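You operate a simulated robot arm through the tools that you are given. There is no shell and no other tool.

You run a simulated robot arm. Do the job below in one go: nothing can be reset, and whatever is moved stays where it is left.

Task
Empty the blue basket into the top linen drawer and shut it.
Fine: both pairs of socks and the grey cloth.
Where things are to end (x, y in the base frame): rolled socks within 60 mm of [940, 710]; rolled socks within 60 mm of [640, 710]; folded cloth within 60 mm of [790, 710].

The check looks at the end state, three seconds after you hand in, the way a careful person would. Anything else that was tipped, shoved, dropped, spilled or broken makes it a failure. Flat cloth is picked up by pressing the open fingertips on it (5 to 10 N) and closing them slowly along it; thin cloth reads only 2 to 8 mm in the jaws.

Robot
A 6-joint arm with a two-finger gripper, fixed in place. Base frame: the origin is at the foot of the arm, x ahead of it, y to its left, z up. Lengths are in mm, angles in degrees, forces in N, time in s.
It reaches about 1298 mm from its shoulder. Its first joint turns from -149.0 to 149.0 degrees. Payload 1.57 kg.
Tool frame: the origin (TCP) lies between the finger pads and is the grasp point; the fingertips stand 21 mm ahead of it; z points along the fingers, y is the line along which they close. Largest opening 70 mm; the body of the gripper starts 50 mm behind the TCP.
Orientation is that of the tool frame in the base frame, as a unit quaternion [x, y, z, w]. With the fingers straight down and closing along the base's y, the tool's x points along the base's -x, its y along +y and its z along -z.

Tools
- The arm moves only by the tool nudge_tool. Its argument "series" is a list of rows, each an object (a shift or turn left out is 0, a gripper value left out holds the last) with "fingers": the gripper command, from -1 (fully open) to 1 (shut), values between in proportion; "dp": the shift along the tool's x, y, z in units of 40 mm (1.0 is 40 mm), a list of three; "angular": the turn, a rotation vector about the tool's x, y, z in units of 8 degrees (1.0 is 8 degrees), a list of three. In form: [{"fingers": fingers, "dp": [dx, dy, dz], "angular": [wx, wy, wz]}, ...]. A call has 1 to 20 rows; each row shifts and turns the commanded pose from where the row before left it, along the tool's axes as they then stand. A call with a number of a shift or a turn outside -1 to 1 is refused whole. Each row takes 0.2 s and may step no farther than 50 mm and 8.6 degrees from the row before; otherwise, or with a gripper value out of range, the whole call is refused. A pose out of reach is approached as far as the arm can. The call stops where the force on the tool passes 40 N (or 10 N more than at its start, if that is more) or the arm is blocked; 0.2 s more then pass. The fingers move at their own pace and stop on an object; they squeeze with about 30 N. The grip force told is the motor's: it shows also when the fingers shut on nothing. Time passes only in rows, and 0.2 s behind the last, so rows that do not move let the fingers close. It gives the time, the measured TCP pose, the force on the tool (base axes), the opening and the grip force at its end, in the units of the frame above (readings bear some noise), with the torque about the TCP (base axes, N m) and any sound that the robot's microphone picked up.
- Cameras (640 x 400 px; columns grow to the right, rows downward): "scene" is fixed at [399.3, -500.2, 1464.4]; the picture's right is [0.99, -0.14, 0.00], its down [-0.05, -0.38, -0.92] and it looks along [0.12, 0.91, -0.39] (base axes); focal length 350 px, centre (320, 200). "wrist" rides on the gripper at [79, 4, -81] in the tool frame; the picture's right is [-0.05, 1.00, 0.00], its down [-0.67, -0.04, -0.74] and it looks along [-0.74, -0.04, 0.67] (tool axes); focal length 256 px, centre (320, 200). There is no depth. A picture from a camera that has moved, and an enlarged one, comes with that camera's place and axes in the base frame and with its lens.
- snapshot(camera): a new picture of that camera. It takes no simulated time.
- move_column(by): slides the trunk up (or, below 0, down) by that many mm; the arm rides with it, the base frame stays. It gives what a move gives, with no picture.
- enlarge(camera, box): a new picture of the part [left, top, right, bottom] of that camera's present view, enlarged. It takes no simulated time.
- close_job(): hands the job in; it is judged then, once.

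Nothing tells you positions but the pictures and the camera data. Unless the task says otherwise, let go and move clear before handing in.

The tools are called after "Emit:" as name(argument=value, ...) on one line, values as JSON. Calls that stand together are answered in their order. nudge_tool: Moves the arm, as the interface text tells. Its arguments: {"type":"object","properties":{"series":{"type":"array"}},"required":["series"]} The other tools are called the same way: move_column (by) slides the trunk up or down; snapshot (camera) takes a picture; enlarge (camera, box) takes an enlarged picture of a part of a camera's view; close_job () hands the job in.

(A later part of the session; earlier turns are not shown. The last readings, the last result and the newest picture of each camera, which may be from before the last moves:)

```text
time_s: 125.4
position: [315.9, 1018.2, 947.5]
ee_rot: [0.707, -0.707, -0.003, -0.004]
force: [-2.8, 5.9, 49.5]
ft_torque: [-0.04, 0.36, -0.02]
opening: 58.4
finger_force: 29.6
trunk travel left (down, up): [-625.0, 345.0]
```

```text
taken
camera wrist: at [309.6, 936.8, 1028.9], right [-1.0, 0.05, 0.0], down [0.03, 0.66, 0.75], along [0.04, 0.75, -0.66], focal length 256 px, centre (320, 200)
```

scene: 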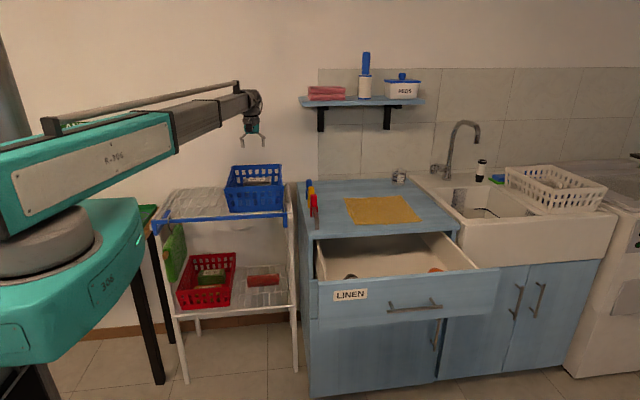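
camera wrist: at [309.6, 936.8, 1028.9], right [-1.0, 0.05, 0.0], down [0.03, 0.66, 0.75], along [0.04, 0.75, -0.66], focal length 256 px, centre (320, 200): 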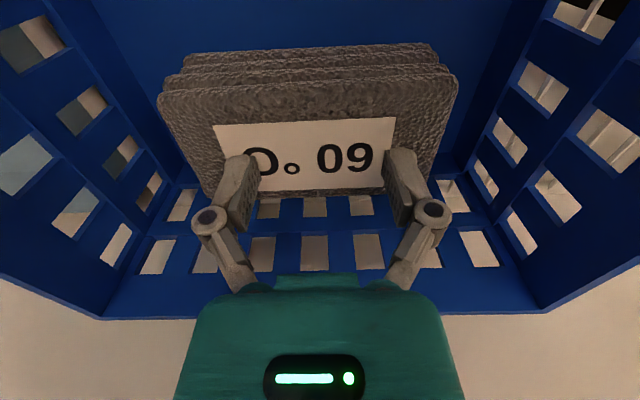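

The force rose too much as the fingers bit in. I'll relieve it with the column and reassess.

Emit:
move_column(by=2)

```text
time_s: 125.9
position: [314.0, 1018.4, 950.3]
ee_rot: [0.707, -0.707, -0.003, -0.003]
force: [-5.1, 3.1, 45.9]
ft_torque: [0.0, 0.28, 0.01]
opening: 53.7
finger_force: 29.7
trunk travel left (down, up): [-627.0, 343.0]
```

The fingertips evidently extend as they close (arc linkage), which drove the force up. I'll reopen, rise slightly, and redo it with compensation.

Emit:
nudge_tool(series=[{"fingers": -0.8}, {"fingers": -1}, {"fingers": -1}])

Emit:
move_column(by=25)

Emit:
snapshot(camera="wrist")

```text
time_s: 126.7
position: [317.4, 1022.4, 946.0]
ee_rot: [0.708, -0.707, -0.001, -0.001]
force: [-1.1, -0.7, -0.2]
ft_torque: [0.02, -0.01, 0.0]
opening: 70.1
finger_force: 0.0
trunk travel left (down, up): [-627.0, 343.0]
```

```text
time_s: 127.5
position: [315.9, 1019.7, 969.9]
ee_rot: [-0.707, 0.707, 0.002, 0.001]
force: [0.3, 0.4, 0.8]
ft_torque: [-0.03, 0.01, 0.02]
opening: 69.9
finger_force: 0.0
trunk travel left (down, up): [-652.0, 318.0]
```

```text
taken
camera wrist: at [311.5, 940.4, 1051.1], right [-1.0, 0.05, 0.0], down [0.04, 0.66, 0.75], along [0.04, 0.75, -0.66], focal length 256 px, centre (320, 200)
```

wrist: 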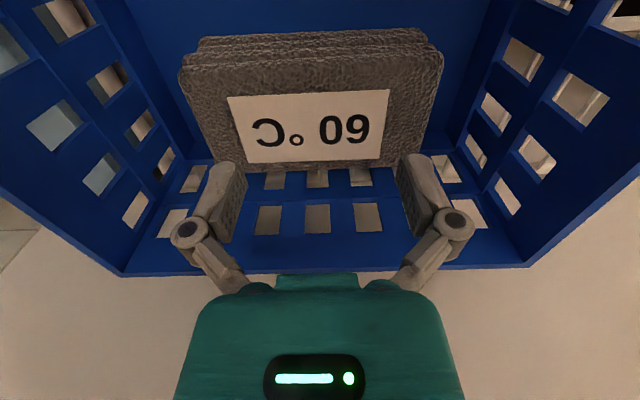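

Emit:
nudge_tool(series=[{"fingers": -0.14}, {"fingers": -0.14}, {"fingers": -0.14}])

Emit:
move_column(by=-10)

```text
time_s: 128.2
position: [317.6, 1020.1, 969.7]
ee_rot: [-0.707, 0.707, 0.001, 0.001]
force: [0.5, -0.4, 0.7]
ft_torque: [0.03, 0.0, -0.01]
opening: 40.1
finger_force: 0.2
trunk travel left (down, up): [-652.0, 318.0]
```

```text
time_s: 128.8
position: [316.5, 1021.4, 962.2]
ee_rot: [-0.707, 0.707, 0.002, 0.001]
force: [0.3, -0.1, -1.0]
ft_torque: [-0.01, 0.01, -0.03]
opening: 39.9
finger_force: 0.0
trunk travel left (down, up): [-642.0, 328.0]
```

Emit:
move_column(by=-3)

```text
time_s: 129.3
position: [316.4, 1021.1, 957.9]
ee_rot: [0.707, -0.707, -0.001, -0.001]
force: [-0.3, 0.2, 0.1]
ft_torque: [0.02, 0.04, 0.04]
opening: 40.0
finger_force: 0.0
trunk travel left (down, up): [-639.0, 331.0]
```

Emit:
move_column(by=-2)

```text
time_s: 129.9
position: [316.5, 1020.6, 955.9]
ee_rot: [-0.707, 0.708, 0.001, 0.0]
force: [-1.6, -0.5, 0.2]
ft_torque: [0.0, 0.01, -0.01]
opening: 39.8
finger_force: 0.1
trunk travel left (down, up): [-637.0, 333.0]
```

Emit:
move_column(by=-2)

```text
time_s: 130.4
position: [316.5, 1020.1, 954.2]
ee_rot: [0.707, -0.707, -0.001, -0.002]
force: [1.2, 1.1, 3.1]
ft_torque: [0.01, -0.02, 0.01]
opening: 40.5
finger_force: 0.2
trunk travel left (down, up): [-635.0, 335.0]
```

Emit:
nudge_tool(series=[{"fingers": -0.1}, {"fingers": -0.05}, {"fingers": 0}])

```text
time_s: 131.2
position: [315.0, 1018.9, 955.3]
ee_rot: [-0.707, 0.707, 0.0, 0.002]
force: [-0.9, 0.6, 9.1]
ft_torque: [-0.03, 0.04, 0.03]
opening: 35.9
finger_force: 0.5
trunk travel left (down, up): [-635.0, 335.0]
```

Emit:
move_column(by=0.5)

Emit:
nudge_tool(series=[{"fingers": 0.05}, {"fingers": 0.1}, {"fingers": 0.15}])

```text
time_s: 131.7
position: [316.4, 1019.8, 954.6]
ee_rot: [0.707, -0.707, -0.002, -0.002]
force: [-0.8, -1.9, 6.3]
ft_torque: [-0.08, 0.05, 0.03]
opening: 35.5
finger_force: 0.0
trunk travel left (down, up): [-636.0, 334.0]
```

```text
time_s: 132.5
position: [315.4, 1019.7, 955.7]
ee_rot: [-0.706, 0.708, 0.002, 0.003]
force: [-1.2, -0.3, 9.8]
ft_torque: [-0.03, 0.13, 0.0]
opening: 30.6
finger_force: 0.4
trunk travel left (down, up): [-636.0, 334.0]
```

Emit:
move_column(by=0.5)

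Emit:
nudge_tool(series=[{"fingers": 0.2}, {"fingers": 0.25}, {"fingers": 0.3}])

```text
time_s: 133.0
position: [315.5, 1020.0, 955.7]
ee_rot: [0.707, -0.707, 0.0, -0.002]
force: [-1.7, -0.8, 7.5]
ft_torque: [-0.06, 0.09, 0.0]
opening: 30.4
finger_force: 0.0
trunk travel left (down, up): [-636.0, 334.0]
```

```text
time_s: 133.8
position: [317.8, 1020.2, 954.7]
ee_rot: [0.707, -0.707, -0.001, -0.002]
force: [-0.5, -0.2, 10.7]
ft_torque: [-0.04, 0.05, 0.0]
opening: 25.1
finger_force: 0.6
trunk travel left (down, up): [-636.0, 334.0]
```

Emit:
move_column(by=0.5)

Emit:
nudge_tool(series=[{"fingers": 0.35}, {"fingers": 0.4}, {"fingers": 0.45}, {"fingers": 0.5}])

```text
time_s: 134.3
position: [315.8, 1020.0, 956.6]
ee_rot: [0.707, -0.707, -0.001, -0.003]
force: [-1.5, -1.2, 7.4]
ft_torque: [-0.01, 0.06, -0.04]
opening: 25.6
finger_force: 0.1
trunk travel left (down, up): [-637.0, 333.0]
```

```text
time_s: 135.3
position: [316.0, 1019.2, 956.6]
ee_rot: [-0.706, 0.708, 0.001, 0.003]
force: [-1.2, -0.7, 9.1]
ft_torque: [-0.01, 0.06, 0.0]
opening: 17.3
finger_force: 0.0
trunk travel left (down, up): [-637.0, 333.0]
```

Emit:
nudge_tool(series=[{"fingers": 0.55}, {"fingers": 0.6}, {"fingers": 0.65}, {"fingers": 0.7}, {"fingers": 0.75}, {"fingers": 0.8}])

```text
time_s: 136.7
position: [316.4, 1019.7, 956.3]
ee_rot: [0.707, -0.707, -0.001, -0.002]
force: [-0.3, -0.9, 8.0]
ft_torque: [-0.05, 0.05, 0.0]
opening: 6.2
finger_force: 0.1
trunk travel left (down, up): [-637.0, 333.0]
```

Emit:
nudge_tool(series=[{"fingers": 0.85}, {"fingers": 0.9}, {"fingers": 0.95}, {"fingers": 1}, {"fingers": 1}, {"fingers": 1}])

Emit:
snapshot(camera="wrist")

```text
time_s: 138.1
position: [317.1, 1021.4, 955.3]
ee_rot: [-0.707, 0.707, 0.001, 0.001]
force: [0.4, 0.2, 4.3]
ft_torque: [-0.03, -0.04, -0.01]
opening: 6.0
finger_force: 28.6
trunk travel left (down, up): [-637.0, 333.0]
```

```text
taken
camera wrist: at [311.4, 939.9, 1036.1], right [-1.0, 0.05, 0.0], down [0.04, 0.66, 0.75], along [0.04, 0.75, -0.66], focal length 256 px, centre (320, 200)
```

wrist: 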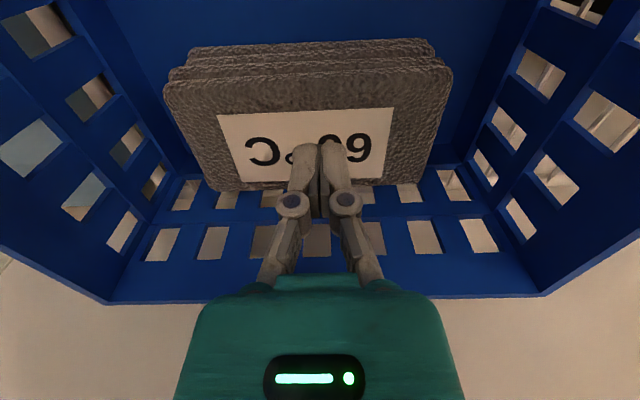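

The jaws read 6.0 mm with a firm grip: the cloth is pinched. I'll lift a little and check it comes along.

Emit:
move_column(by=20)

Emit:
snapshot(camera="wrist")

Emit:
enlarge(camera="scene", box=[190, 110, 310, 230])

```text
time_s: 138.8
position: [316.4, 1020.5, 974.3]
ee_rot: [0.707, -0.707, -0.002, -0.001]
force: [-0.1, 0.7, -0.4]
ft_torque: [0.0, 0.0, 0.01]
opening: 0.3
finger_force: 29.2
trunk travel left (down, up): [-657.0, 313.0]
```

```text
taken
camera wrist: at [311.4, 940.3, 1055.7], right [-1.0, 0.05, 0.0], down [0.04, 0.66, 0.75], along [0.04, 0.75, -0.66], focal length 256 px, centre (320, 200)
```

wrist: 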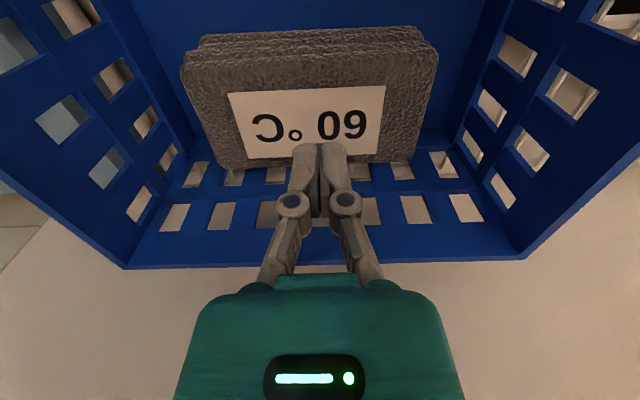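

```text
3.33 times, centred on (250, 170) of scene
camera zoom: at [399.3, -500.2, 1464.4], right [0.99, -0.14, 0.0], down [-0.05, -0.38, -0.92], along [0.12, 0.91, -0.39], focal length 1168 px, centre (553, 300)
```

zoom: 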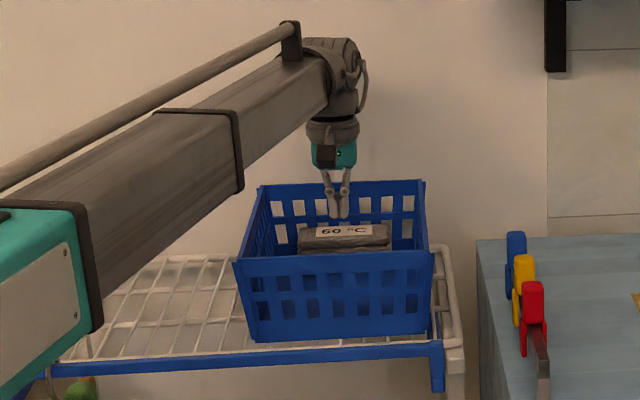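

The jaws went to 0.3 mm: the cloth slipped out, so this bulky fold needs a different grasp. I'll look closer at its shape.

Emit:
enlarge(camera="wrist", box=[160, 10, 460, 198])

Emit:
enlarge(camera="scene", box=[235, 160, 285, 200])

```text
2.13 times, centred on (310, 104) of wrist
camera zoom: at [311.4, 940.3, 1055.7], right [-1.0, 0.05, 0.0], down [0.04, 0.66, 0.75], along [0.04, 0.75, -0.66], focal length 545 px, centre (341, 404)
```

zoom: 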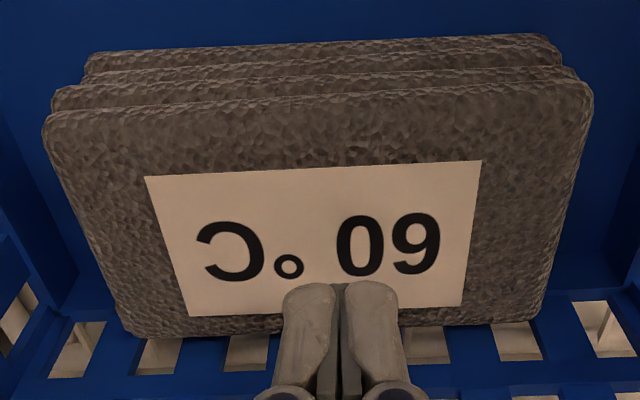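

```text
10.00 times, centred on (260, 180) of scene
camera zoom: at [399.3, -500.2, 1464.4], right [0.99, -0.14, 0.0], down [-0.05, -0.38, -0.92], along [0.12, 0.91, -0.39], focal length 3504 px, centre (920, 400)
```

zoom: 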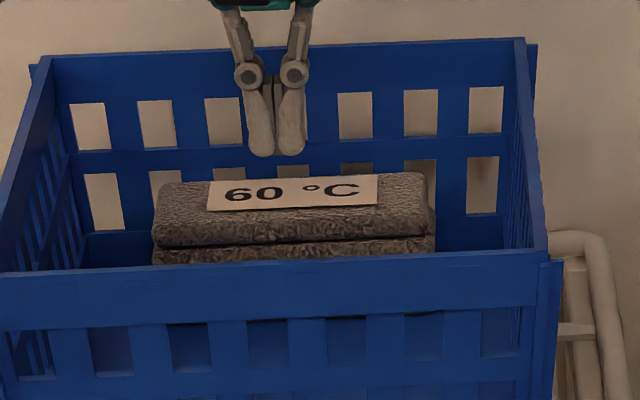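

It's a thick three-layer fold (≈124 × 64 × 45–50 mm), effectively a block, so I'll grip it across its 64 mm depth. First I need to drag it forward from the back wall: pressing with fingers 40 mm apart and pulling toward −y.

Emit:
nudge_tool(series=[{"fingers": -0.14}, {"fingers": -0.14}, {"fingers": -0.14}, {"fingers": -0.14}])

Emit:
move_column(by=-18)

Emit:
move_column(by=-2)

```text
time_s: 139.8
position: [316.9, 1020.4, 974.8]
ee_rot: [-0.707, 0.707, 0.001, 0.001]
force: [-0.3, 0.1, -0.9]
ft_torque: [0.0, 0.03, 0.01]
opening: 40.0
finger_force: 0.0
trunk travel left (down, up): [-657.0, 313.0]
```

```text
time_s: 140.4
position: [315.8, 1021.2, 957.7]
ee_rot: [0.707, -0.707, -0.002, -0.001]
force: [-0.2, 0.8, 0.1]
ft_torque: [-0.03, 0.03, -0.01]
opening: 39.9
finger_force: 0.0
trunk travel left (down, up): [-639.0, 331.0]
```

```text
time_s: 140.9
position: [316.6, 1020.9, 956.2]
ee_rot: [0.708, -0.707, 0.0, -0.002]
force: [-1.0, 0.1, 0.0]
ft_torque: [-0.03, -0.02, -0.03]
opening: 39.9
finger_force: 0.1
trunk travel left (down, up): [-637.0, 333.0]
```

Emit:
move_column(by=-2.5)

```text
time_s: 141.4
position: [316.5, 1020.4, 953.5]
ee_rot: [-0.707, 0.708, 0.001, 0.002]
force: [1.3, 4.9, 10.5]
ft_torque: [0.09, -0.05, -0.03]
opening: 40.0
finger_force: 0.1
trunk travel left (down, up): [-634.0, 336.0]
```

Emit:
nudge_tool(series=[{"dp": [0.08, 0, 0]}, {"dp": [0.08, 0, 0]}, {"dp": [0.08, 0, 0]}, {"dp": [0.08, 0, 0]}, {"dp": [0.08, 0, 0]}])

Emit:
snapshot(camera="wrist")

```text
time_s: 142.7
position: [315.6, 1003.6, 953.4]
ee_rot: [-0.707, 0.708, 0.002, 0.001]
force: [-1.6, 2.9, 12.9]
ft_torque: [0.03, 0.11, -0.04]
opening: 41.9
finger_force: 4.5
trunk travel left (down, up): [-634.0, 336.0]
```

```text
taken
camera wrist: at [311.2, 922.9, 1034.1], right [-1.0, 0.05, 0.0], down [0.04, 0.66, 0.75], along [0.04, 0.75, -0.66], focal length 256 px, centre (320, 200)
```

wrist: 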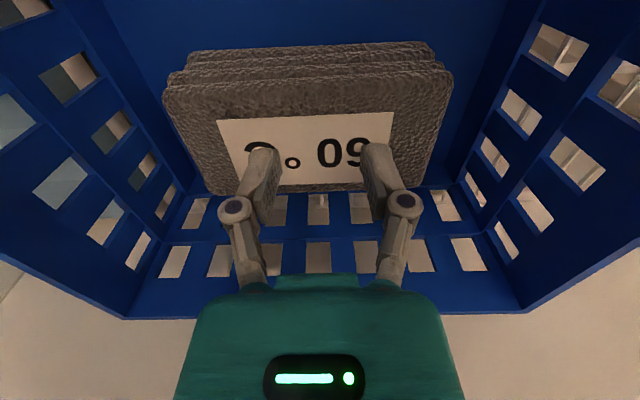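

The cloth follows the fingers. Continuing the drag another ~50 mm forward.

Emit:
nudge_tool(series=[{"dp": [0.09, 0, 0]}, {"dp": [0.09, 0, 0]}, {"dp": [0.09, 0, 0]}, {"dp": [0.09, 0, 0]}, {"dp": [0.09, 0, 0]}, {"dp": [0.09, 0, 0]}, {"dp": [0.09, 0, 0]}, {"dp": [0.09, 0, 0]}, {"dp": [0.09, 0, 0]}, {"dp": [0.09, 0, 0]}, {"dp": [0.09, 0, 0]}, {"dp": [0.09, 0, 0]}, {"dp": [0.09, 0, 0]}, {"dp": [0.09, 0, 0]}])

Emit:
snapshot(camera="wrist")

```text
time_s: 145.7
position: [315.9, 953.6, 953.5]
ee_rot: [0.707, -0.707, -0.001, -0.002]
force: [0.9, 2.7, 13.6]
ft_torque: [0.07, 0.04, 0.0]
opening: 41.7
finger_force: 4.5
trunk travel left (down, up): [-634.0, 336.0]
```

```text
taken
camera wrist: at [310.9, 872.8, 1034.0], right [-1.0, 0.05, 0.0], down [0.04, 0.66, 0.75], along [0.04, 0.75, -0.66], focal length 256 px, centre (320, 200)
```

wrist: 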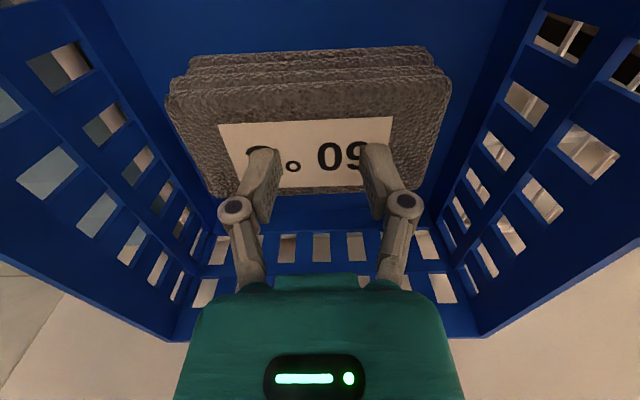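

Now lift off and look from higher to measure its depth and pose.

Emit:
move_column(by=60)

Emit:
nudge_tool(series=[{"fingers": -1}, {"fingers": -1}, {"fingers": -1}])

Emit:
snapshot(camera="wrist")

Emit:
enlarge(camera="wrist", box=[200, 0, 440, 150])

```text
time_s: 146.7
position: [315.6, 954.5, 1013.7]
ee_rot: [0.708, -0.707, -0.002, -0.001]
force: [-0.5, 0.4, 0.3]
ft_torque: [-0.01, -0.03, 0.0]
opening: 39.8
finger_force: 0.0
trunk travel left (down, up): [-694.0, 276.0]
```

```text
time_s: 147.4
position: [316.9, 955.0, 1013.7]
ee_rot: [0.707, -0.707, -0.002, -0.001]
force: [-0.5, 0.0, -0.5]
ft_torque: [0.02, 0.0, 0.04]
opening: 70.2
finger_force: 0.0
trunk travel left (down, up): [-694.0, 276.0]
```

```text
taken
camera wrist: at [311.3, 873.9, 1093.2], right [-1.0, 0.05, 0.0], down [0.04, 0.66, 0.75], along [0.04, 0.75, -0.66], focal length 256 px, centre (320, 200)
```

wrist: 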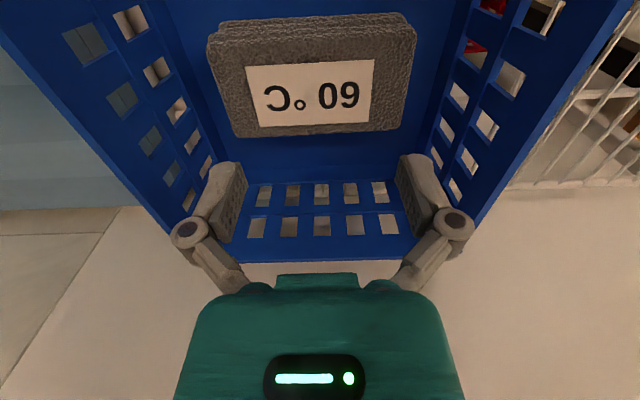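

```text
2.67 times, centred on (320, 75) of wrist
camera zoom: at [311.3, 873.9, 1093.2], right [-1.0, 0.05, 0.0], down [0.04, 0.66, 0.75], along [0.04, 0.75, -0.66], focal length 683 px, centre (320, 533)
```

zoom: 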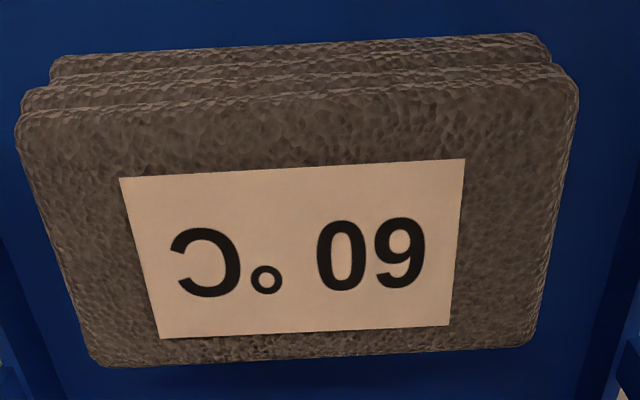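

Top face measures ≈126 × 65 mm, centre ≈(316, 956), well-aligned. I'll rise a bit and turn the tool so the fingers close along y.

Emit:
move_column(by=40)

Emit:
nudge_tool(series=[{"angular": [0, 0, 1]}, {"angular": [0, 0, 1]}, {"angular": [0, 0, 1]}, {"angular": [0, 0, 1]}, {"angular": [0, 0, 1]}, {"angular": [0, 0, 1]}, {"angular": [0, 0, 1]}, {"angular": [0, 0, 1]}, {"angular": [0, 0, 1]}, {"angular": [0, 0, 1]}, {"angular": [0, 0, 1]}, {"angular": [0, 0, 0.25]}])

Emit:
snapshot(camera="wrist")

Emit:
enlarge(camera="wrist", box=[200, 0, 440, 150])

```text
time_s: 148.3
position: [315.1, 955.0, 1053.3]
ee_rot: [0.707, -0.707, -0.001, -0.001]
force: [1.0, -0.1, -0.6]
ft_torque: [-0.03, 0.03, 0.03]
opening: 70.0
finger_force: 0.0
trunk travel left (down, up): [-734.0, 236.0]
```

```text
time_s: 150.9
position: [316.4, 954.1, 1053.0]
ee_rot: [0.0, 1.0, 0.002, 0.0]
force: [0.0, 0.4, 0.3]
ft_torque: [-0.03, 0.0, 0.05]
opening: 70.3
finger_force: 0.0
trunk travel left (down, up): [-734.0, 236.0]
```

```text
taken
camera wrist: at [236.2, 957.8, 1133.5], right [0.06, 1.0, 0.0], down [0.67, -0.04, 0.75], along [0.74, -0.04, -0.67], focal length 256 px, centre (320, 200)
```

wrist: 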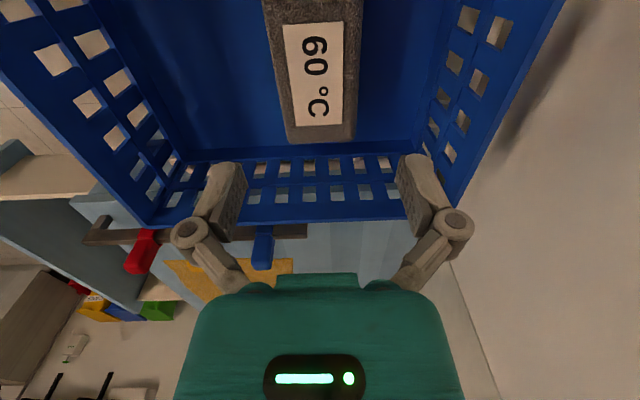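

```text
2.67 times, centred on (320, 75) of wrist
camera zoom: at [236.2, 957.8, 1133.5], right [0.06, 1.0, 0.0], down [0.67, -0.04, 0.75], along [0.74, -0.04, -0.67], focal length 683 px, centre (320, 533)
```

zoom: 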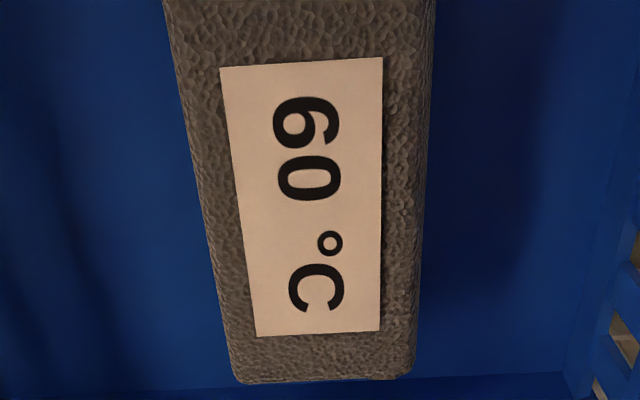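

Emit:
nudge_tool(series=[{"dp": [0, -0.08, 0]}])

Emit:
move_column(by=-75)

Emit:
snapshot(camera="wrist")

Emit:
enlarge(camera="wrist", box=[200, 40, 440, 190])

```text
time_s: 151.3
position: [315.2, 951.5, 1053.7]
ee_rot: [0.001, 1.0, 0.002, 0.001]
force: [-0.5, 0.3, 0.1]
ft_torque: [-0.01, 0.02, 0.0]
opening: 70.1
finger_force: 0.0
trunk travel left (down, up): [-734.0, 236.0]
```

```text
time_s: 152.4
position: [316.4, 952.1, 978.0]
ee_rot: [0.0, 1.0, 0.001, 0.0]
force: [-0.4, 0.0, 0.5]
ft_torque: [-0.01, -0.01, 0.01]
opening: 70.3
finger_force: 0.0
trunk travel left (down, up): [-659.0, 311.0]
```

```text
taken
camera wrist: at [236.2, 954.5, 1058.6], right [0.05, 1.0, 0.0], down [0.67, -0.04, 0.75], along [0.74, -0.04, -0.67], focal length 256 px, centre (320, 200)
```

wrist: 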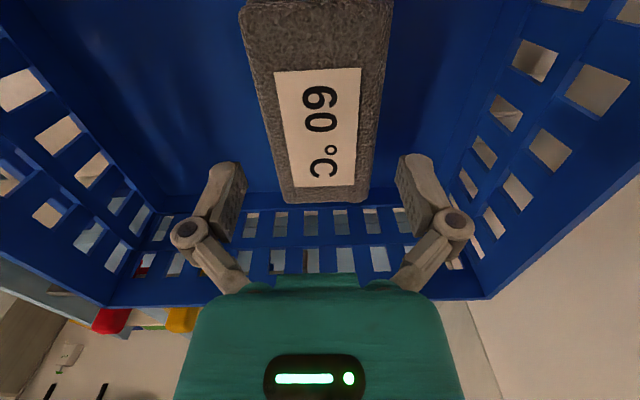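

```text
2.67 times, centred on (320, 115) of wrist
camera zoom: at [236.2, 954.5, 1058.6], right [0.05, 1.0, 0.0], down [0.67, -0.04, 0.75], along [0.74, -0.04, -0.67], focal length 683 px, centre (320, 427)
```

zoom: 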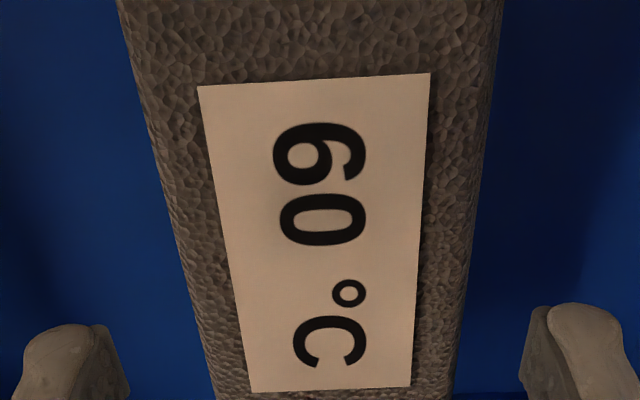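

Centred within about 0.5 mm (width ≈64 mm) with no yaw error. Descending around the cloth in small steps.

Emit:
move_column(by=-30)

Emit:
move_column(by=-5)

Emit:
snapshot(camera="wrist")

```text
time_s: 153.2
position: [316.4, 952.1, 947.6]
ee_rot: [0.0, 1.0, 0.002, 0.0]
force: [-0.5, 0.9, 0.4]
ft_torque: [-0.01, -0.04, 0.02]
opening: 69.6
finger_force: 0.0
trunk travel left (down, up): [-629.0, 341.0]
```

```text
time_s: 153.7
position: [316.8, 950.7, 943.4]
ee_rot: [0.0, 1.0, 0.002, 0.0]
force: [0.0, -0.6, 0.8]
ft_torque: [-0.02, -0.02, 0.0]
opening: 70.1
finger_force: 0.0
trunk travel left (down, up): [-624.0, 346.0]
```

```text
taken
camera wrist: at [236.2, 954.5, 1023.6], right [0.05, 1.0, 0.0], down [0.67, -0.04, 0.75], along [0.74, -0.04, -0.67], focal length 256 px, centre (320, 200)
```

wrist: 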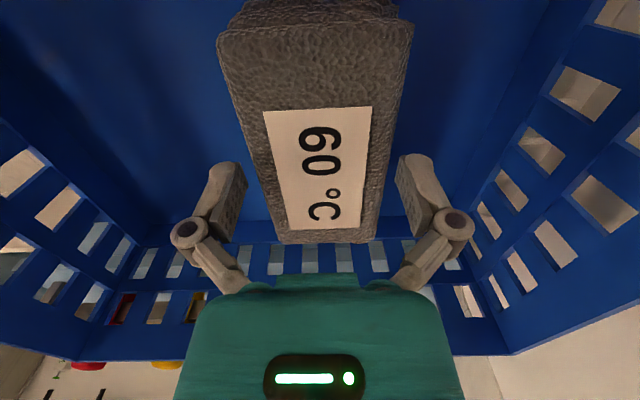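

Emit:
enlarge(camera="wrist", box=[200, 100, 440, 250])

```text
2.67 times, centred on (320, 175) of wrist
camera zoom: at [236.2, 954.5, 1023.6], right [0.05, 1.0, 0.0], down [0.67, -0.04, 0.75], along [0.74, -0.04, -0.67], focal length 683 px, centre (320, 267)
```

zoom: 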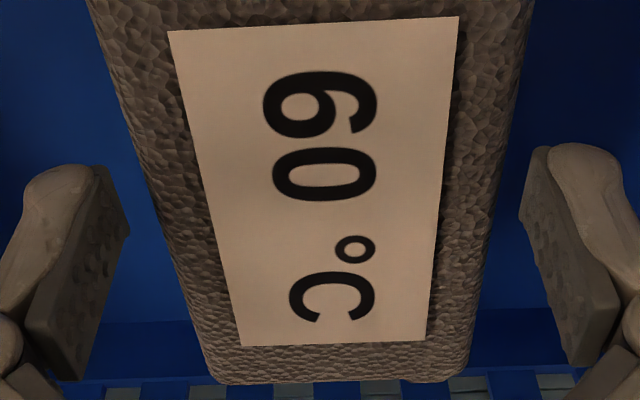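

Emit:
move_column(by=-10)

Emit:
move_column(by=-8)

Emit:
snapshot(camera="wrist")

```text
time_s: 154.3
position: [316.6, 952.3, 932.9]
ee_rot: [0.0, 1.0, 0.002, 0.0]
force: [0.5, -0.9, -0.1]
ft_torque: [-0.01, -0.01, -0.01]
opening: 70.0
finger_force: 0.0
trunk travel left (down, up): [-614.0, 356.0]
```

```text
time_s: 154.8
position: [317.0, 952.1, 925.0]
ee_rot: [-0.001, 1.0, 0.002, 0.0]
force: [-0.2, 0.2, -0.4]
ft_torque: [-0.01, -0.03, -0.03]
opening: 70.2
finger_force: 0.0
trunk travel left (down, up): [-606.0, 364.0]
```

```text
taken
camera wrist: at [236.2, 954.5, 1005.6], right [0.05, 1.0, 0.0], down [0.67, -0.04, 0.75], along [0.74, -0.04, -0.67], focal length 256 px, centre (320, 200)
```

wrist: 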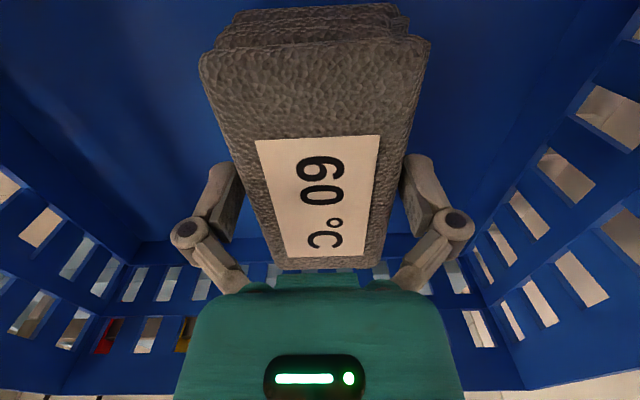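

Emit:
move_column(by=-10)

Emit:
move_column(by=-8)

Emit:
nudge_tool(series=[{"fingers": -0.8}, {"fingers": -0.6}, {"fingers": 0}, {"fingers": 0.5}, {"fingers": 1}, {"fingers": 1}])

Emit:
snapshot(camera="wrist")

```text
time_s: 155.4
position: [315.8, 951.7, 914.0]
ee_rot: [0.0, 1.0, 0.002, 0.0]
force: [0.2, -0.3, 0.1]
ft_torque: [0.01, 0.03, 0.08]
opening: 70.0
finger_force: 0.2
trunk travel left (down, up): [-596.0, 374.0]
```

```text
time_s: 156.0
position: [316.9, 952.7, 906.2]
ee_rot: [0.0, 1.0, 0.002, -0.001]
force: [1.0, -0.5, 0.1]
ft_torque: [0.03, -0.01, 0.01]
opening: 70.0
finger_force: 0.1
trunk travel left (down, up): [-588.0, 382.0]
```

```text
time_s: 157.4
position: [316.6, 951.1, 907.6]
ee_rot: [0.001, 1.0, 0.002, 0.0]
force: [0.7, 3.7, 4.7]
ft_torque: [0.08, -0.03, 0.03]
opening: 63.5
finger_force: 29.6
trunk travel left (down, up): [-588.0, 382.0]
```

```text
taken
camera wrist: at [236.2, 954.4, 987.8], right [0.05, 1.0, 0.0], down [0.67, -0.04, 0.75], along [0.74, -0.04, -0.67], focal length 256 px, centre (320, 200)
```

wrist: 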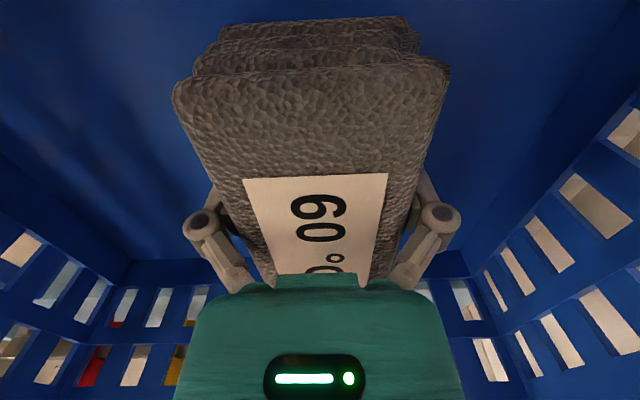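

Gripped at 63.5 mm with 30 N. Lifting a little to check the hold.

Emit:
move_column(by=25)

Emit:
snapshot(camera="wrist")

Emit:
enlarge(camera="scene", box=[190, 110, 310, 230])

```text
time_s: 158.1
position: [315.2, 951.8, 933.0]
ee_rot: [0.0, 1.0, 0.001, 0.0]
force: [-1.1, 0.7, -1.7]
ft_torque: [-0.01, 0.0, -0.02]
opening: 63.3
finger_force: 30.3
trunk travel left (down, up): [-613.0, 357.0]
```

```text
taken
camera wrist: at [236.3, 954.8, 1012.3], right [0.05, 1.0, 0.0], down [0.67, -0.04, 0.75], along [0.74, -0.04, -0.67], focal length 256 px, centre (320, 200)
```

wrist: 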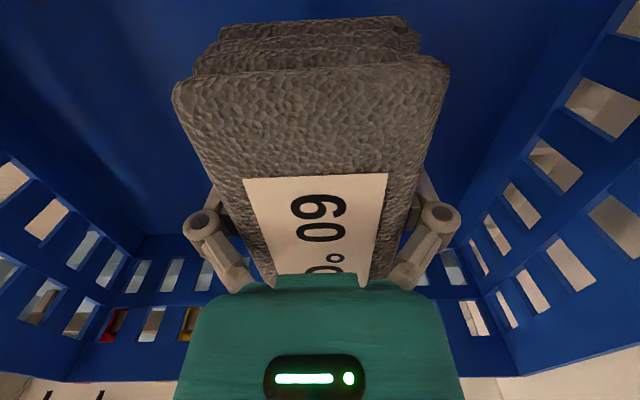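

```text
3.33 times, centred on (250, 170) of scene
camera zoom: at [399.3, -500.2, 1464.4], right [0.99, -0.14, 0.0], down [-0.05, -0.38, -0.92], along [0.12, 0.91, -0.39], focal length 1168 px, centre (553, 300)
```

zoom: 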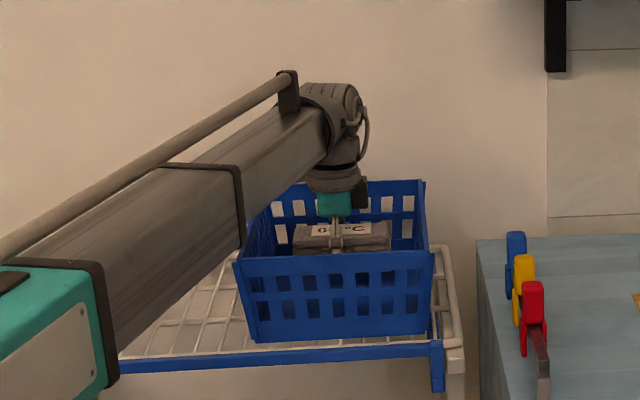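

Cloth held firmly. Raising and carrying it to the drawer's middle spot (790, 459).

Emit:
move_column(by=180)

Emit:
nudge_tool(series=[{"dp": [-0.698, -0.725, 0]}, {"dp": [-0.698, -0.725, 0]}, {"dp": [-0.698, -0.725, 0]}, {"dp": [-0.698, -0.725, 0]}, {"dp": [-0.698, -0.725, 0]}, {"dp": [-0.698, -0.725, 0]}, {"dp": [-0.698, -0.725, 0]}, {"dp": [-0.698, -0.725, 0]}, {"dp": [-0.698, -0.725, 0]}, {"dp": [-0.698, -0.725, 0]}, {"dp": [-0.698, -0.725, 0]}, {"dp": [-0.698, -0.725, 0]}, {"dp": [-0.698, -0.725, 0]}, {"dp": [-0.698, -0.725, 0]}, {"dp": [-0.698, -0.725, 0]}, {"dp": [-0.698, -0.725, 0]}, {"dp": [-0.698, -0.725, 0]}])

Emit:
snapshot(camera="wrist")

Emit:
snapshot(camera="scene")

```text
time_s: 160.1
position: [317.5, 951.7, 1112.2]
ee_rot: [0.0, 1.0, 0.002, 0.0]
force: [-0.8, -0.6, -1.6]
ft_torque: [0.01, 0.0, 0.02]
opening: 63.4
finger_force: 29.9
trunk travel left (down, up): [-793.0, 177.0]
```

```text
time_s: 163.7
position: [792.5, 457.0, 1111.6]
ee_rot: [0.0, 1.0, 0.002, 0.001]
force: [0.0, -0.1, -0.8]
ft_torque: [-0.03, 0.01, -0.02]
opening: 63.3
finger_force: 30.2
trunk travel left (down, up): [-793.0, 177.0]
```

```text
taken
camera wrist: at [711.4, 460.1, 1192.3], right [0.05, 1.0, 0.0], down [0.67, -0.04, 0.74], along [0.74, -0.04, -0.67], focal length 256 px, centre (320, 200)
```

wrist: 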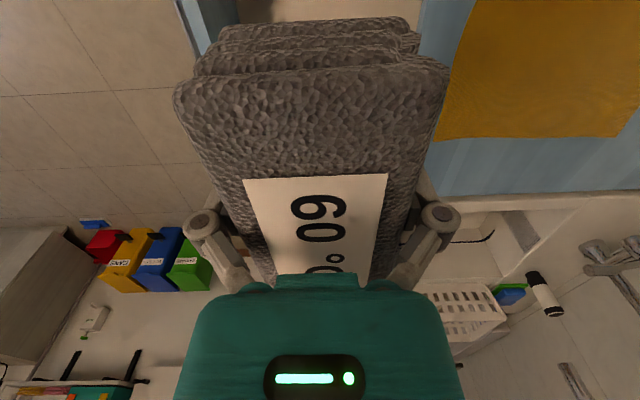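

```text
taken
```

scene: 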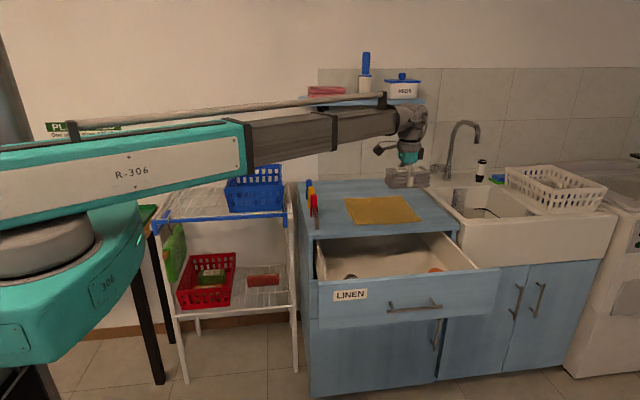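

Emit:
move_column(by=-300)

Emit:
move_column(by=-45)

Emit:
enlarge(camera="scene", box=[270, 180, 510, 330])

Emit:
snapshot(camera="wrist")

```text
time_s: 166.7
position: [790.5, 457.8, 811.5]
ee_rot: [0.0, 1.0, 0.002, 0.0]
force: [-0.2, -0.2, -1.6]
ft_torque: [0.0, 0.02, 0.04]
opening: 63.3
finger_force: 30.1
trunk travel left (down, up): [-493.0, 477.0]
```

```text
time_s: 167.6
position: [790.6, 457.2, 767.1]
ee_rot: [0.0, 1.0, 0.002, 0.0]
force: [0.0, -0.3, -1.7]
ft_torque: [-0.01, -0.01, -0.02]
opening: 63.1
finger_force: 30.1
trunk travel left (down, up): [-448.0, 522.0]
```

```text
2.67 times, centred on (390, 255) of scene
camera zoom: at [399.3, -500.2, 1464.4], right [0.99, -0.14, 0.0], down [-0.05, -0.38, -0.92], along [0.12, 0.91, -0.39], focal length 934 px, centre (133, 53)
```

zoom: 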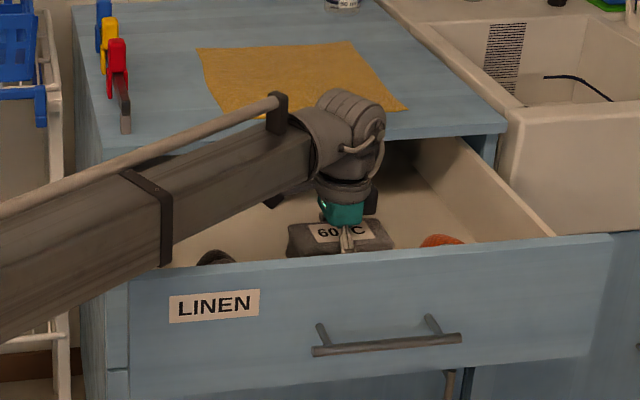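

```text
taken
camera wrist: at [710.7, 460.5, 847.4], right [0.05, 1.0, 0.0], down [0.67, -0.04, 0.75], along [0.74, -0.04, -0.67], focal length 256 px, centre (320, 200)
```

wrist: 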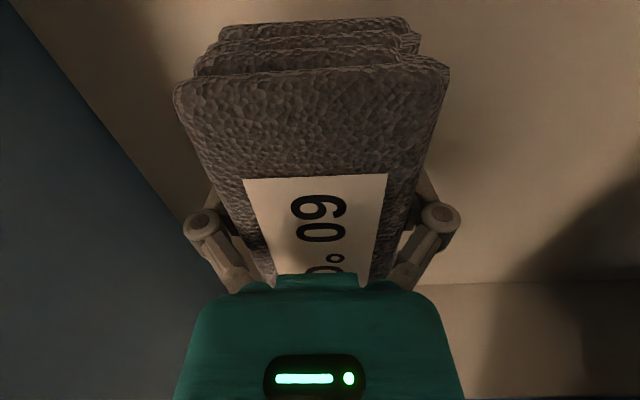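

Emit:
move_column(by=-15)

Emit:
move_column(by=-7)

Emit:
enlarge(camera="scene", box=[270, 180, 510, 330])

```text
time_s: 168.2
position: [790.6, 457.6, 750.5]
ee_rot: [0.0, 1.0, 0.002, 0.001]
force: [0.3, -1.0, -1.2]
ft_torque: [0.0, 0.05, 0.01]
opening: 63.0
finger_force: 29.5
trunk travel left (down, up): [-433.0, 537.0]
```

```text
time_s: 168.8
position: [790.8, 458.4, 745.3]
ee_rot: [0.0, 1.0, 0.002, 0.0]
force: [-0.2, 0.2, -0.7]
ft_torque: [0.01, -0.01, -0.01]
opening: 63.3
finger_force: 29.9
trunk travel left (down, up): [-426.0, 544.0]
```

```text
2.67 times, centred on (390, 255) of scene
camera zoom: at [399.3, -500.2, 1464.4], right [0.99, -0.14, 0.0], down [-0.05, -0.38, -0.92], along [0.12, 0.91, -0.39], focal length 934 px, centre (133, 53)
```

zoom: 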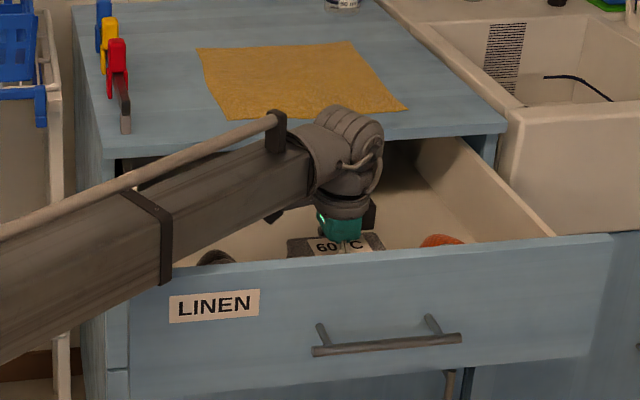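

Emit:
move_column(by=-3)

```text
time_s: 169.3
position: [790.8, 457.8, 741.6]
ee_rot: [0.0, 1.0, 0.002, 0.0]
force: [1.0, -0.4, -1.7]
ft_torque: [-0.01, -0.02, 0.02]
opening: 63.4
finger_force: 29.6
trunk travel left (down, up): [-423.0, 547.0]
```

Within about 5 mm of the floor; releasing here to keep the beam clear of the drawer front.

Emit:
nudge_tool(series=[{"fingers": -0.85}, {"fingers": -0.9}, {"fingers": -1}, {"fingers": -1}])

Emit:
move_column(by=60)

Emit:
snapshot(camera="wrist")

Emit:
enlarge(camera="scene", box=[270, 180, 510, 330])

```text
time_s: 170.3
position: [791.5, 457.1, 741.9]
ee_rot: [0.0, 1.0, 0.002, 0.0]
force: [-0.1, -0.6, 0.4]
ft_torque: [0.0, -0.03, 0.01]
opening: 70.1
finger_force: 0.1
trunk travel left (down, up): [-423.0, 547.0]
```

```text
time_s: 171.3
position: [790.6, 457.3, 802.1]
ee_rot: [0.0, 1.0, 0.002, -0.001]
force: [-0.2, 0.2, 0.2]
ft_torque: [0.0, 0.0, 0.02]
opening: 70.2
finger_force: 0.0
trunk travel left (down, up): [-483.0, 487.0]
```

```text
taken
camera wrist: at [710.8, 460.6, 882.4], right [0.05, 1.0, 0.0], down [0.67, -0.04, 0.75], along [0.74, -0.04, -0.67], focal length 256 px, centre (320, 200)
```

wrist: 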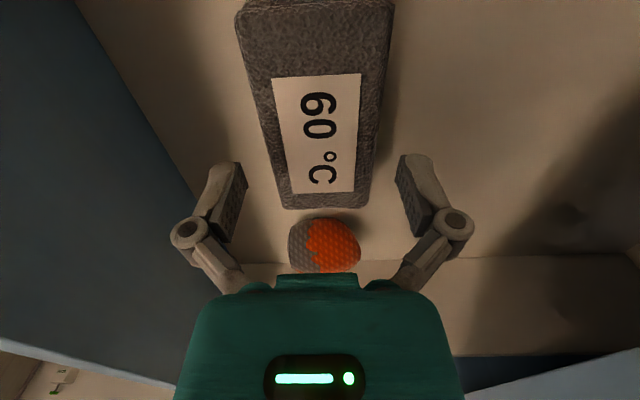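

```text
2.67 times, centred on (390, 255) of scene
camera zoom: at [399.3, -500.2, 1464.4], right [0.99, -0.14, 0.0], down [-0.05, -0.38, -0.92], along [0.12, 0.91, -0.39], focal length 934 px, centre (133, 53)
```

zoom: 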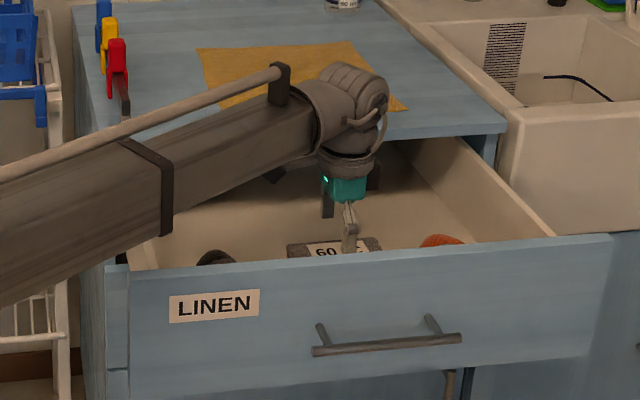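

All three items are in the drawer. I'll rise, back out in front of the drawer, and turn the tool horizontal again to close it.

Emit:
move_column(by=400)

Emit:
nudge_tool(series=[{"dp": [0.02, -0.95, 0]}, {"dp": [0.02, -0.95, 0]}, {"dp": [0.02, -0.95, 0]}, {"dp": [0.02, -0.95, 0]}, {"dp": [0.02, -0.95, 0]}, {"dp": [0.02, -0.95, 0]}, {"dp": [0.02, -0.95, 0]}])

Emit:
nudge_tool(series=[{"angular": [-1, 0, 0]}, {"angular": [-1, 0, 0]}, {"angular": [-1, 0, 0]}, {"angular": [-1, 0, 0]}, {"angular": [-1, 0, 0]}, {"angular": [-1, 0, 0]}, {"angular": [-1, 0, 0]}, {"angular": [-1, 0, 0]}, {"angular": [-1, 0, 0]}, {"angular": [-1, 0, 0]}, {"angular": [-1, 0, 0]}, {"angular": [-0.25, 0, 0]}])

Emit:
enlarge(camera="scene", box=[270, 180, 510, 330])

Emit:
snapshot(camera="scene")

```text
time_s: 175.1
position: [791.6, 457.4, 1202.0]
ee_rot: [-0.001, 1.0, 0.001, 0.0]
force: [0.0, 0.1, 0.1]
ft_torque: [-0.02, 0.0, 0.0]
opening: 69.9
finger_force: 0.0
trunk travel left (down, up): [-883.0, 87.0]
```

```text
time_s: 176.7
position: [785.1, 192.8, 1202.2]
ee_rot: [0.0, 1.0, 0.002, -0.001]
force: [0.1, -0.5, -0.6]
ft_torque: [0.02, 0.0, -0.02]
opening: 70.1
finger_force: 0.1
trunk travel left (down, up): [-883.0, 87.0]
```

```text
time_s: 179.3
position: [785.7, 191.0, 1388.2]
ee_rot: [0.001, 0.706, 0.708, 0.0]
force: [-0.2, -0.1, 1.0]
ft_torque: [0.01, -0.02, -0.03]
opening: 69.9
finger_force: 0.2
out of reach, approached as far as the arm can: row 1, 2, 3, 4, 5, 6, 7, 8, 9, 10, 11, 12
trunk travel left (down, up): [-883.0, 87.0]
```

```text
2.67 times, centred on (390, 255) of scene
camera zoom: at [399.3, -500.2, 1464.4], right [0.99, -0.14, 0.0], down [-0.05, -0.38, -0.92], along [0.12, 0.91, -0.39], focal length 934 px, centre (133, 53)
```

zoom: 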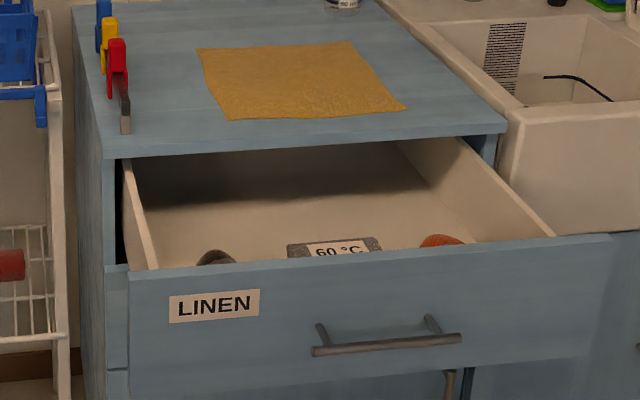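

```text
taken
```

scene: 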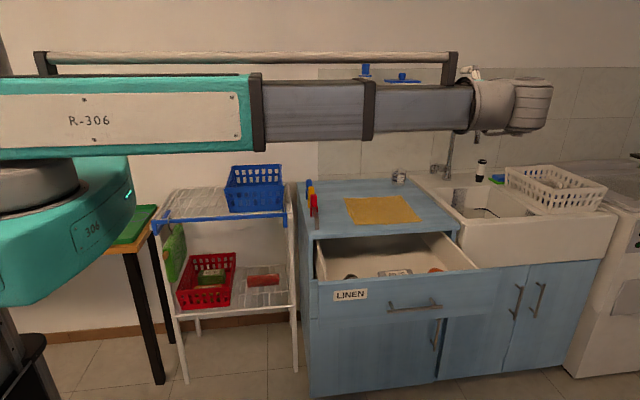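

Everything sits properly in the drawer. Lowering to handle height in front of the drawer.

Emit:
move_column(by=-400)

Emit:
move_column(by=-214)

Emit:
snapshot(camera="wrist")

```text
time_s: 183.1
position: [784.9, 192.9, 987.2]
ee_rot: [0.0, 0.707, 0.708, 0.0]
force: [-0.3, -0.8, 0.2]
ft_torque: [0.03, 0.01, -0.01]
opening: 69.8
finger_force: 0.1
trunk travel left (down, up): [-483.0, 487.0]
```

```text
time_s: 185.4
position: [784.5, 191.8, 773.4]
ee_rot: [0.0, 0.706, 0.708, 0.0]
force: [0.9, -0.3, -0.3]
ft_torque: [-0.01, 0.01, -0.02]
opening: 69.9
finger_force: 0.0
trunk travel left (down, up): [-269.0, 701.0]
```

```text
taken
camera wrist: at [705.0, 109.5, 777.8], right [0.05, 0.0, 1.0], down [0.67, -0.75, -0.04], along [0.74, 0.67, -0.04], focal length 256 px, centre (320, 200)
```

wrist: 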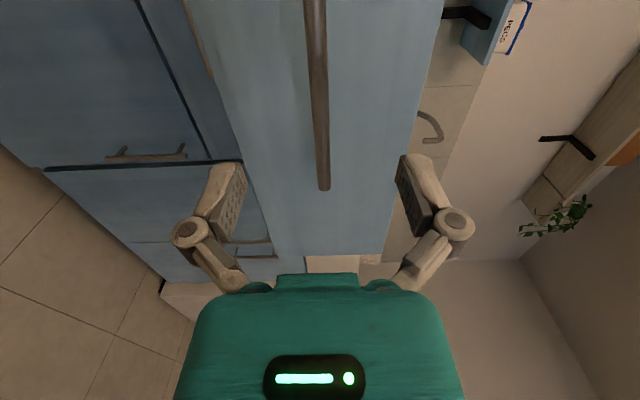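

Same pose as after the first release; advancing 68 mm to the bar and gripping it.

Emit:
nudge_tool(series=[{"dp": [0, 0, 0.6]}, {"dp": [0, 0, 0.6]}, {"dp": [0, 0, 0.5]}])

Emit:
nudge_tool(series=[{"fingers": 0}, {"fingers": 0.5}, {"fingers": 1}, {"fingers": 1}, {"fingers": 1}, {"fingers": 1}])

```text
time_s: 186.2
position: [785.9, 259.5, 774.9]
ee_rot: [0.001, 0.707, 0.707, 0.0]
force: [-0.2, -0.2, -0.9]
ft_torque: [-0.01, -0.02, 0.02]
opening: 69.8
finger_force: 0.0
trunk travel left (down, up): [-269.0, 701.0]
```

```text
time_s: 187.6
position: [785.4, 260.3, 773.6]
ee_rot: [0.0, 0.707, 0.707, 0.0]
force: [-1.6, -1.2, -3.3]
ft_torque: [-0.04, 0.06, -0.08]
opening: 11.3
finger_force: 31.7
trunk travel left (down, up): [-269.0, 701.0]
```

Bar gripped. Pushing the drawer shut smoothly.

Emit:
nudge_tool(series=[{"dp": [0, 0, 0.08]}, {"dp": [0, 0, 0.15]}, {"dp": [0, 0, 0.22]}, {"dp": [0, 0, 0.28]}, {"dp": [0, 0, 0.28]}, {"dp": [0, 0, 0.28]}, {"dp": [0, 0, 0.28]}, {"dp": [0, 0, 0.28]}, {"dp": [0, 0, 0.28]}, {"dp": [0, 0, 0.28]}, {"dp": [0, 0, 0.28]}, {"dp": [0, 0, 0.28]}, {"dp": [0, 0, 0.28]}, {"dp": [0, 0, 0.28]}, {"dp": [0, 0, 0.28]}, {"dp": [0, 0, 0.28]}, {"dp": [0, 0, 0.28]}, {"dp": [0, 0, 0.22]}, {"dp": [0, 0, 0.15]}, {"dp": [0, 0, 0.08]}])

Emit:
snapshot(camera="scene")

```text
time_s: 191.8
position: [784.3, 453.4, 773.7]
ee_rot: [0.0, 0.707, 0.707, 0.0]
force: [-8.5, 0.2, -7.4]
ft_torque: [-0.1, 0.01, 0.3]
opening: 11.6
finger_force: 31.8
trunk travel left (down, up): [-269.0, 701.0]
```

```text
taken
```

scene: 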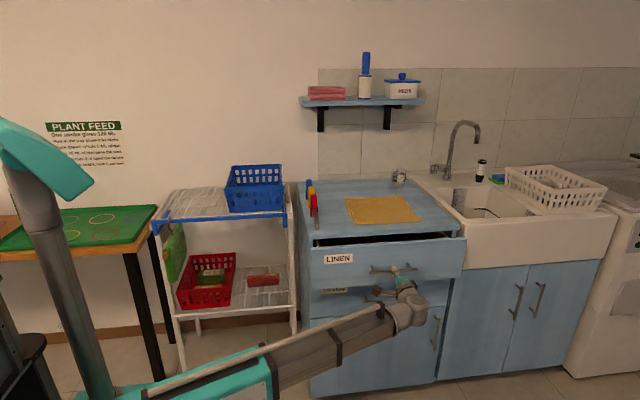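

Emit:
nudge_tool(series=[{"dp": [0, 0, 0.1]}, {"dp": [0, 0, 0.2]}, {"dp": [0, 0, 0.2]}, {"dp": [0, 0, 0.2]}, {"dp": [0, 0, 0.2]}, {"dp": [0, 0, 0.2]}, {"dp": [0, 0, 0.15]}, {"dp": [0, 0, 0.1]}])

```text
time_s: 193.6
position: [786.0, 507.2, 774.3]
ee_rot: [0.0, 0.707, 0.707, 0.0]
force: [-10.9, 5.2, -7.9]
ft_torque: [-0.1, -0.01, -0.05]
opening: 11.5
finger_force: 31.9
trunk travel left (down, up): [-269.0, 701.0]
```

Emit:
nudge_tool(series=[{"dp": [0, 0, 0.04]}, {"dp": [0, 0, 0.04]}, {"dp": [0, 0, 0.04]}])

```text
time_s: 194.4
position: [785.5, 511.4, 774.3]
ee_rot: [0.0, 0.707, 0.707, 0.001]
force: [-11.8, -1.0, -8.9]
ft_torque: [-0.08, 0.02, 0.63]
opening: 11.8
finger_force: 31.9
trunk travel left (down, up): [-269.0, 701.0]
```

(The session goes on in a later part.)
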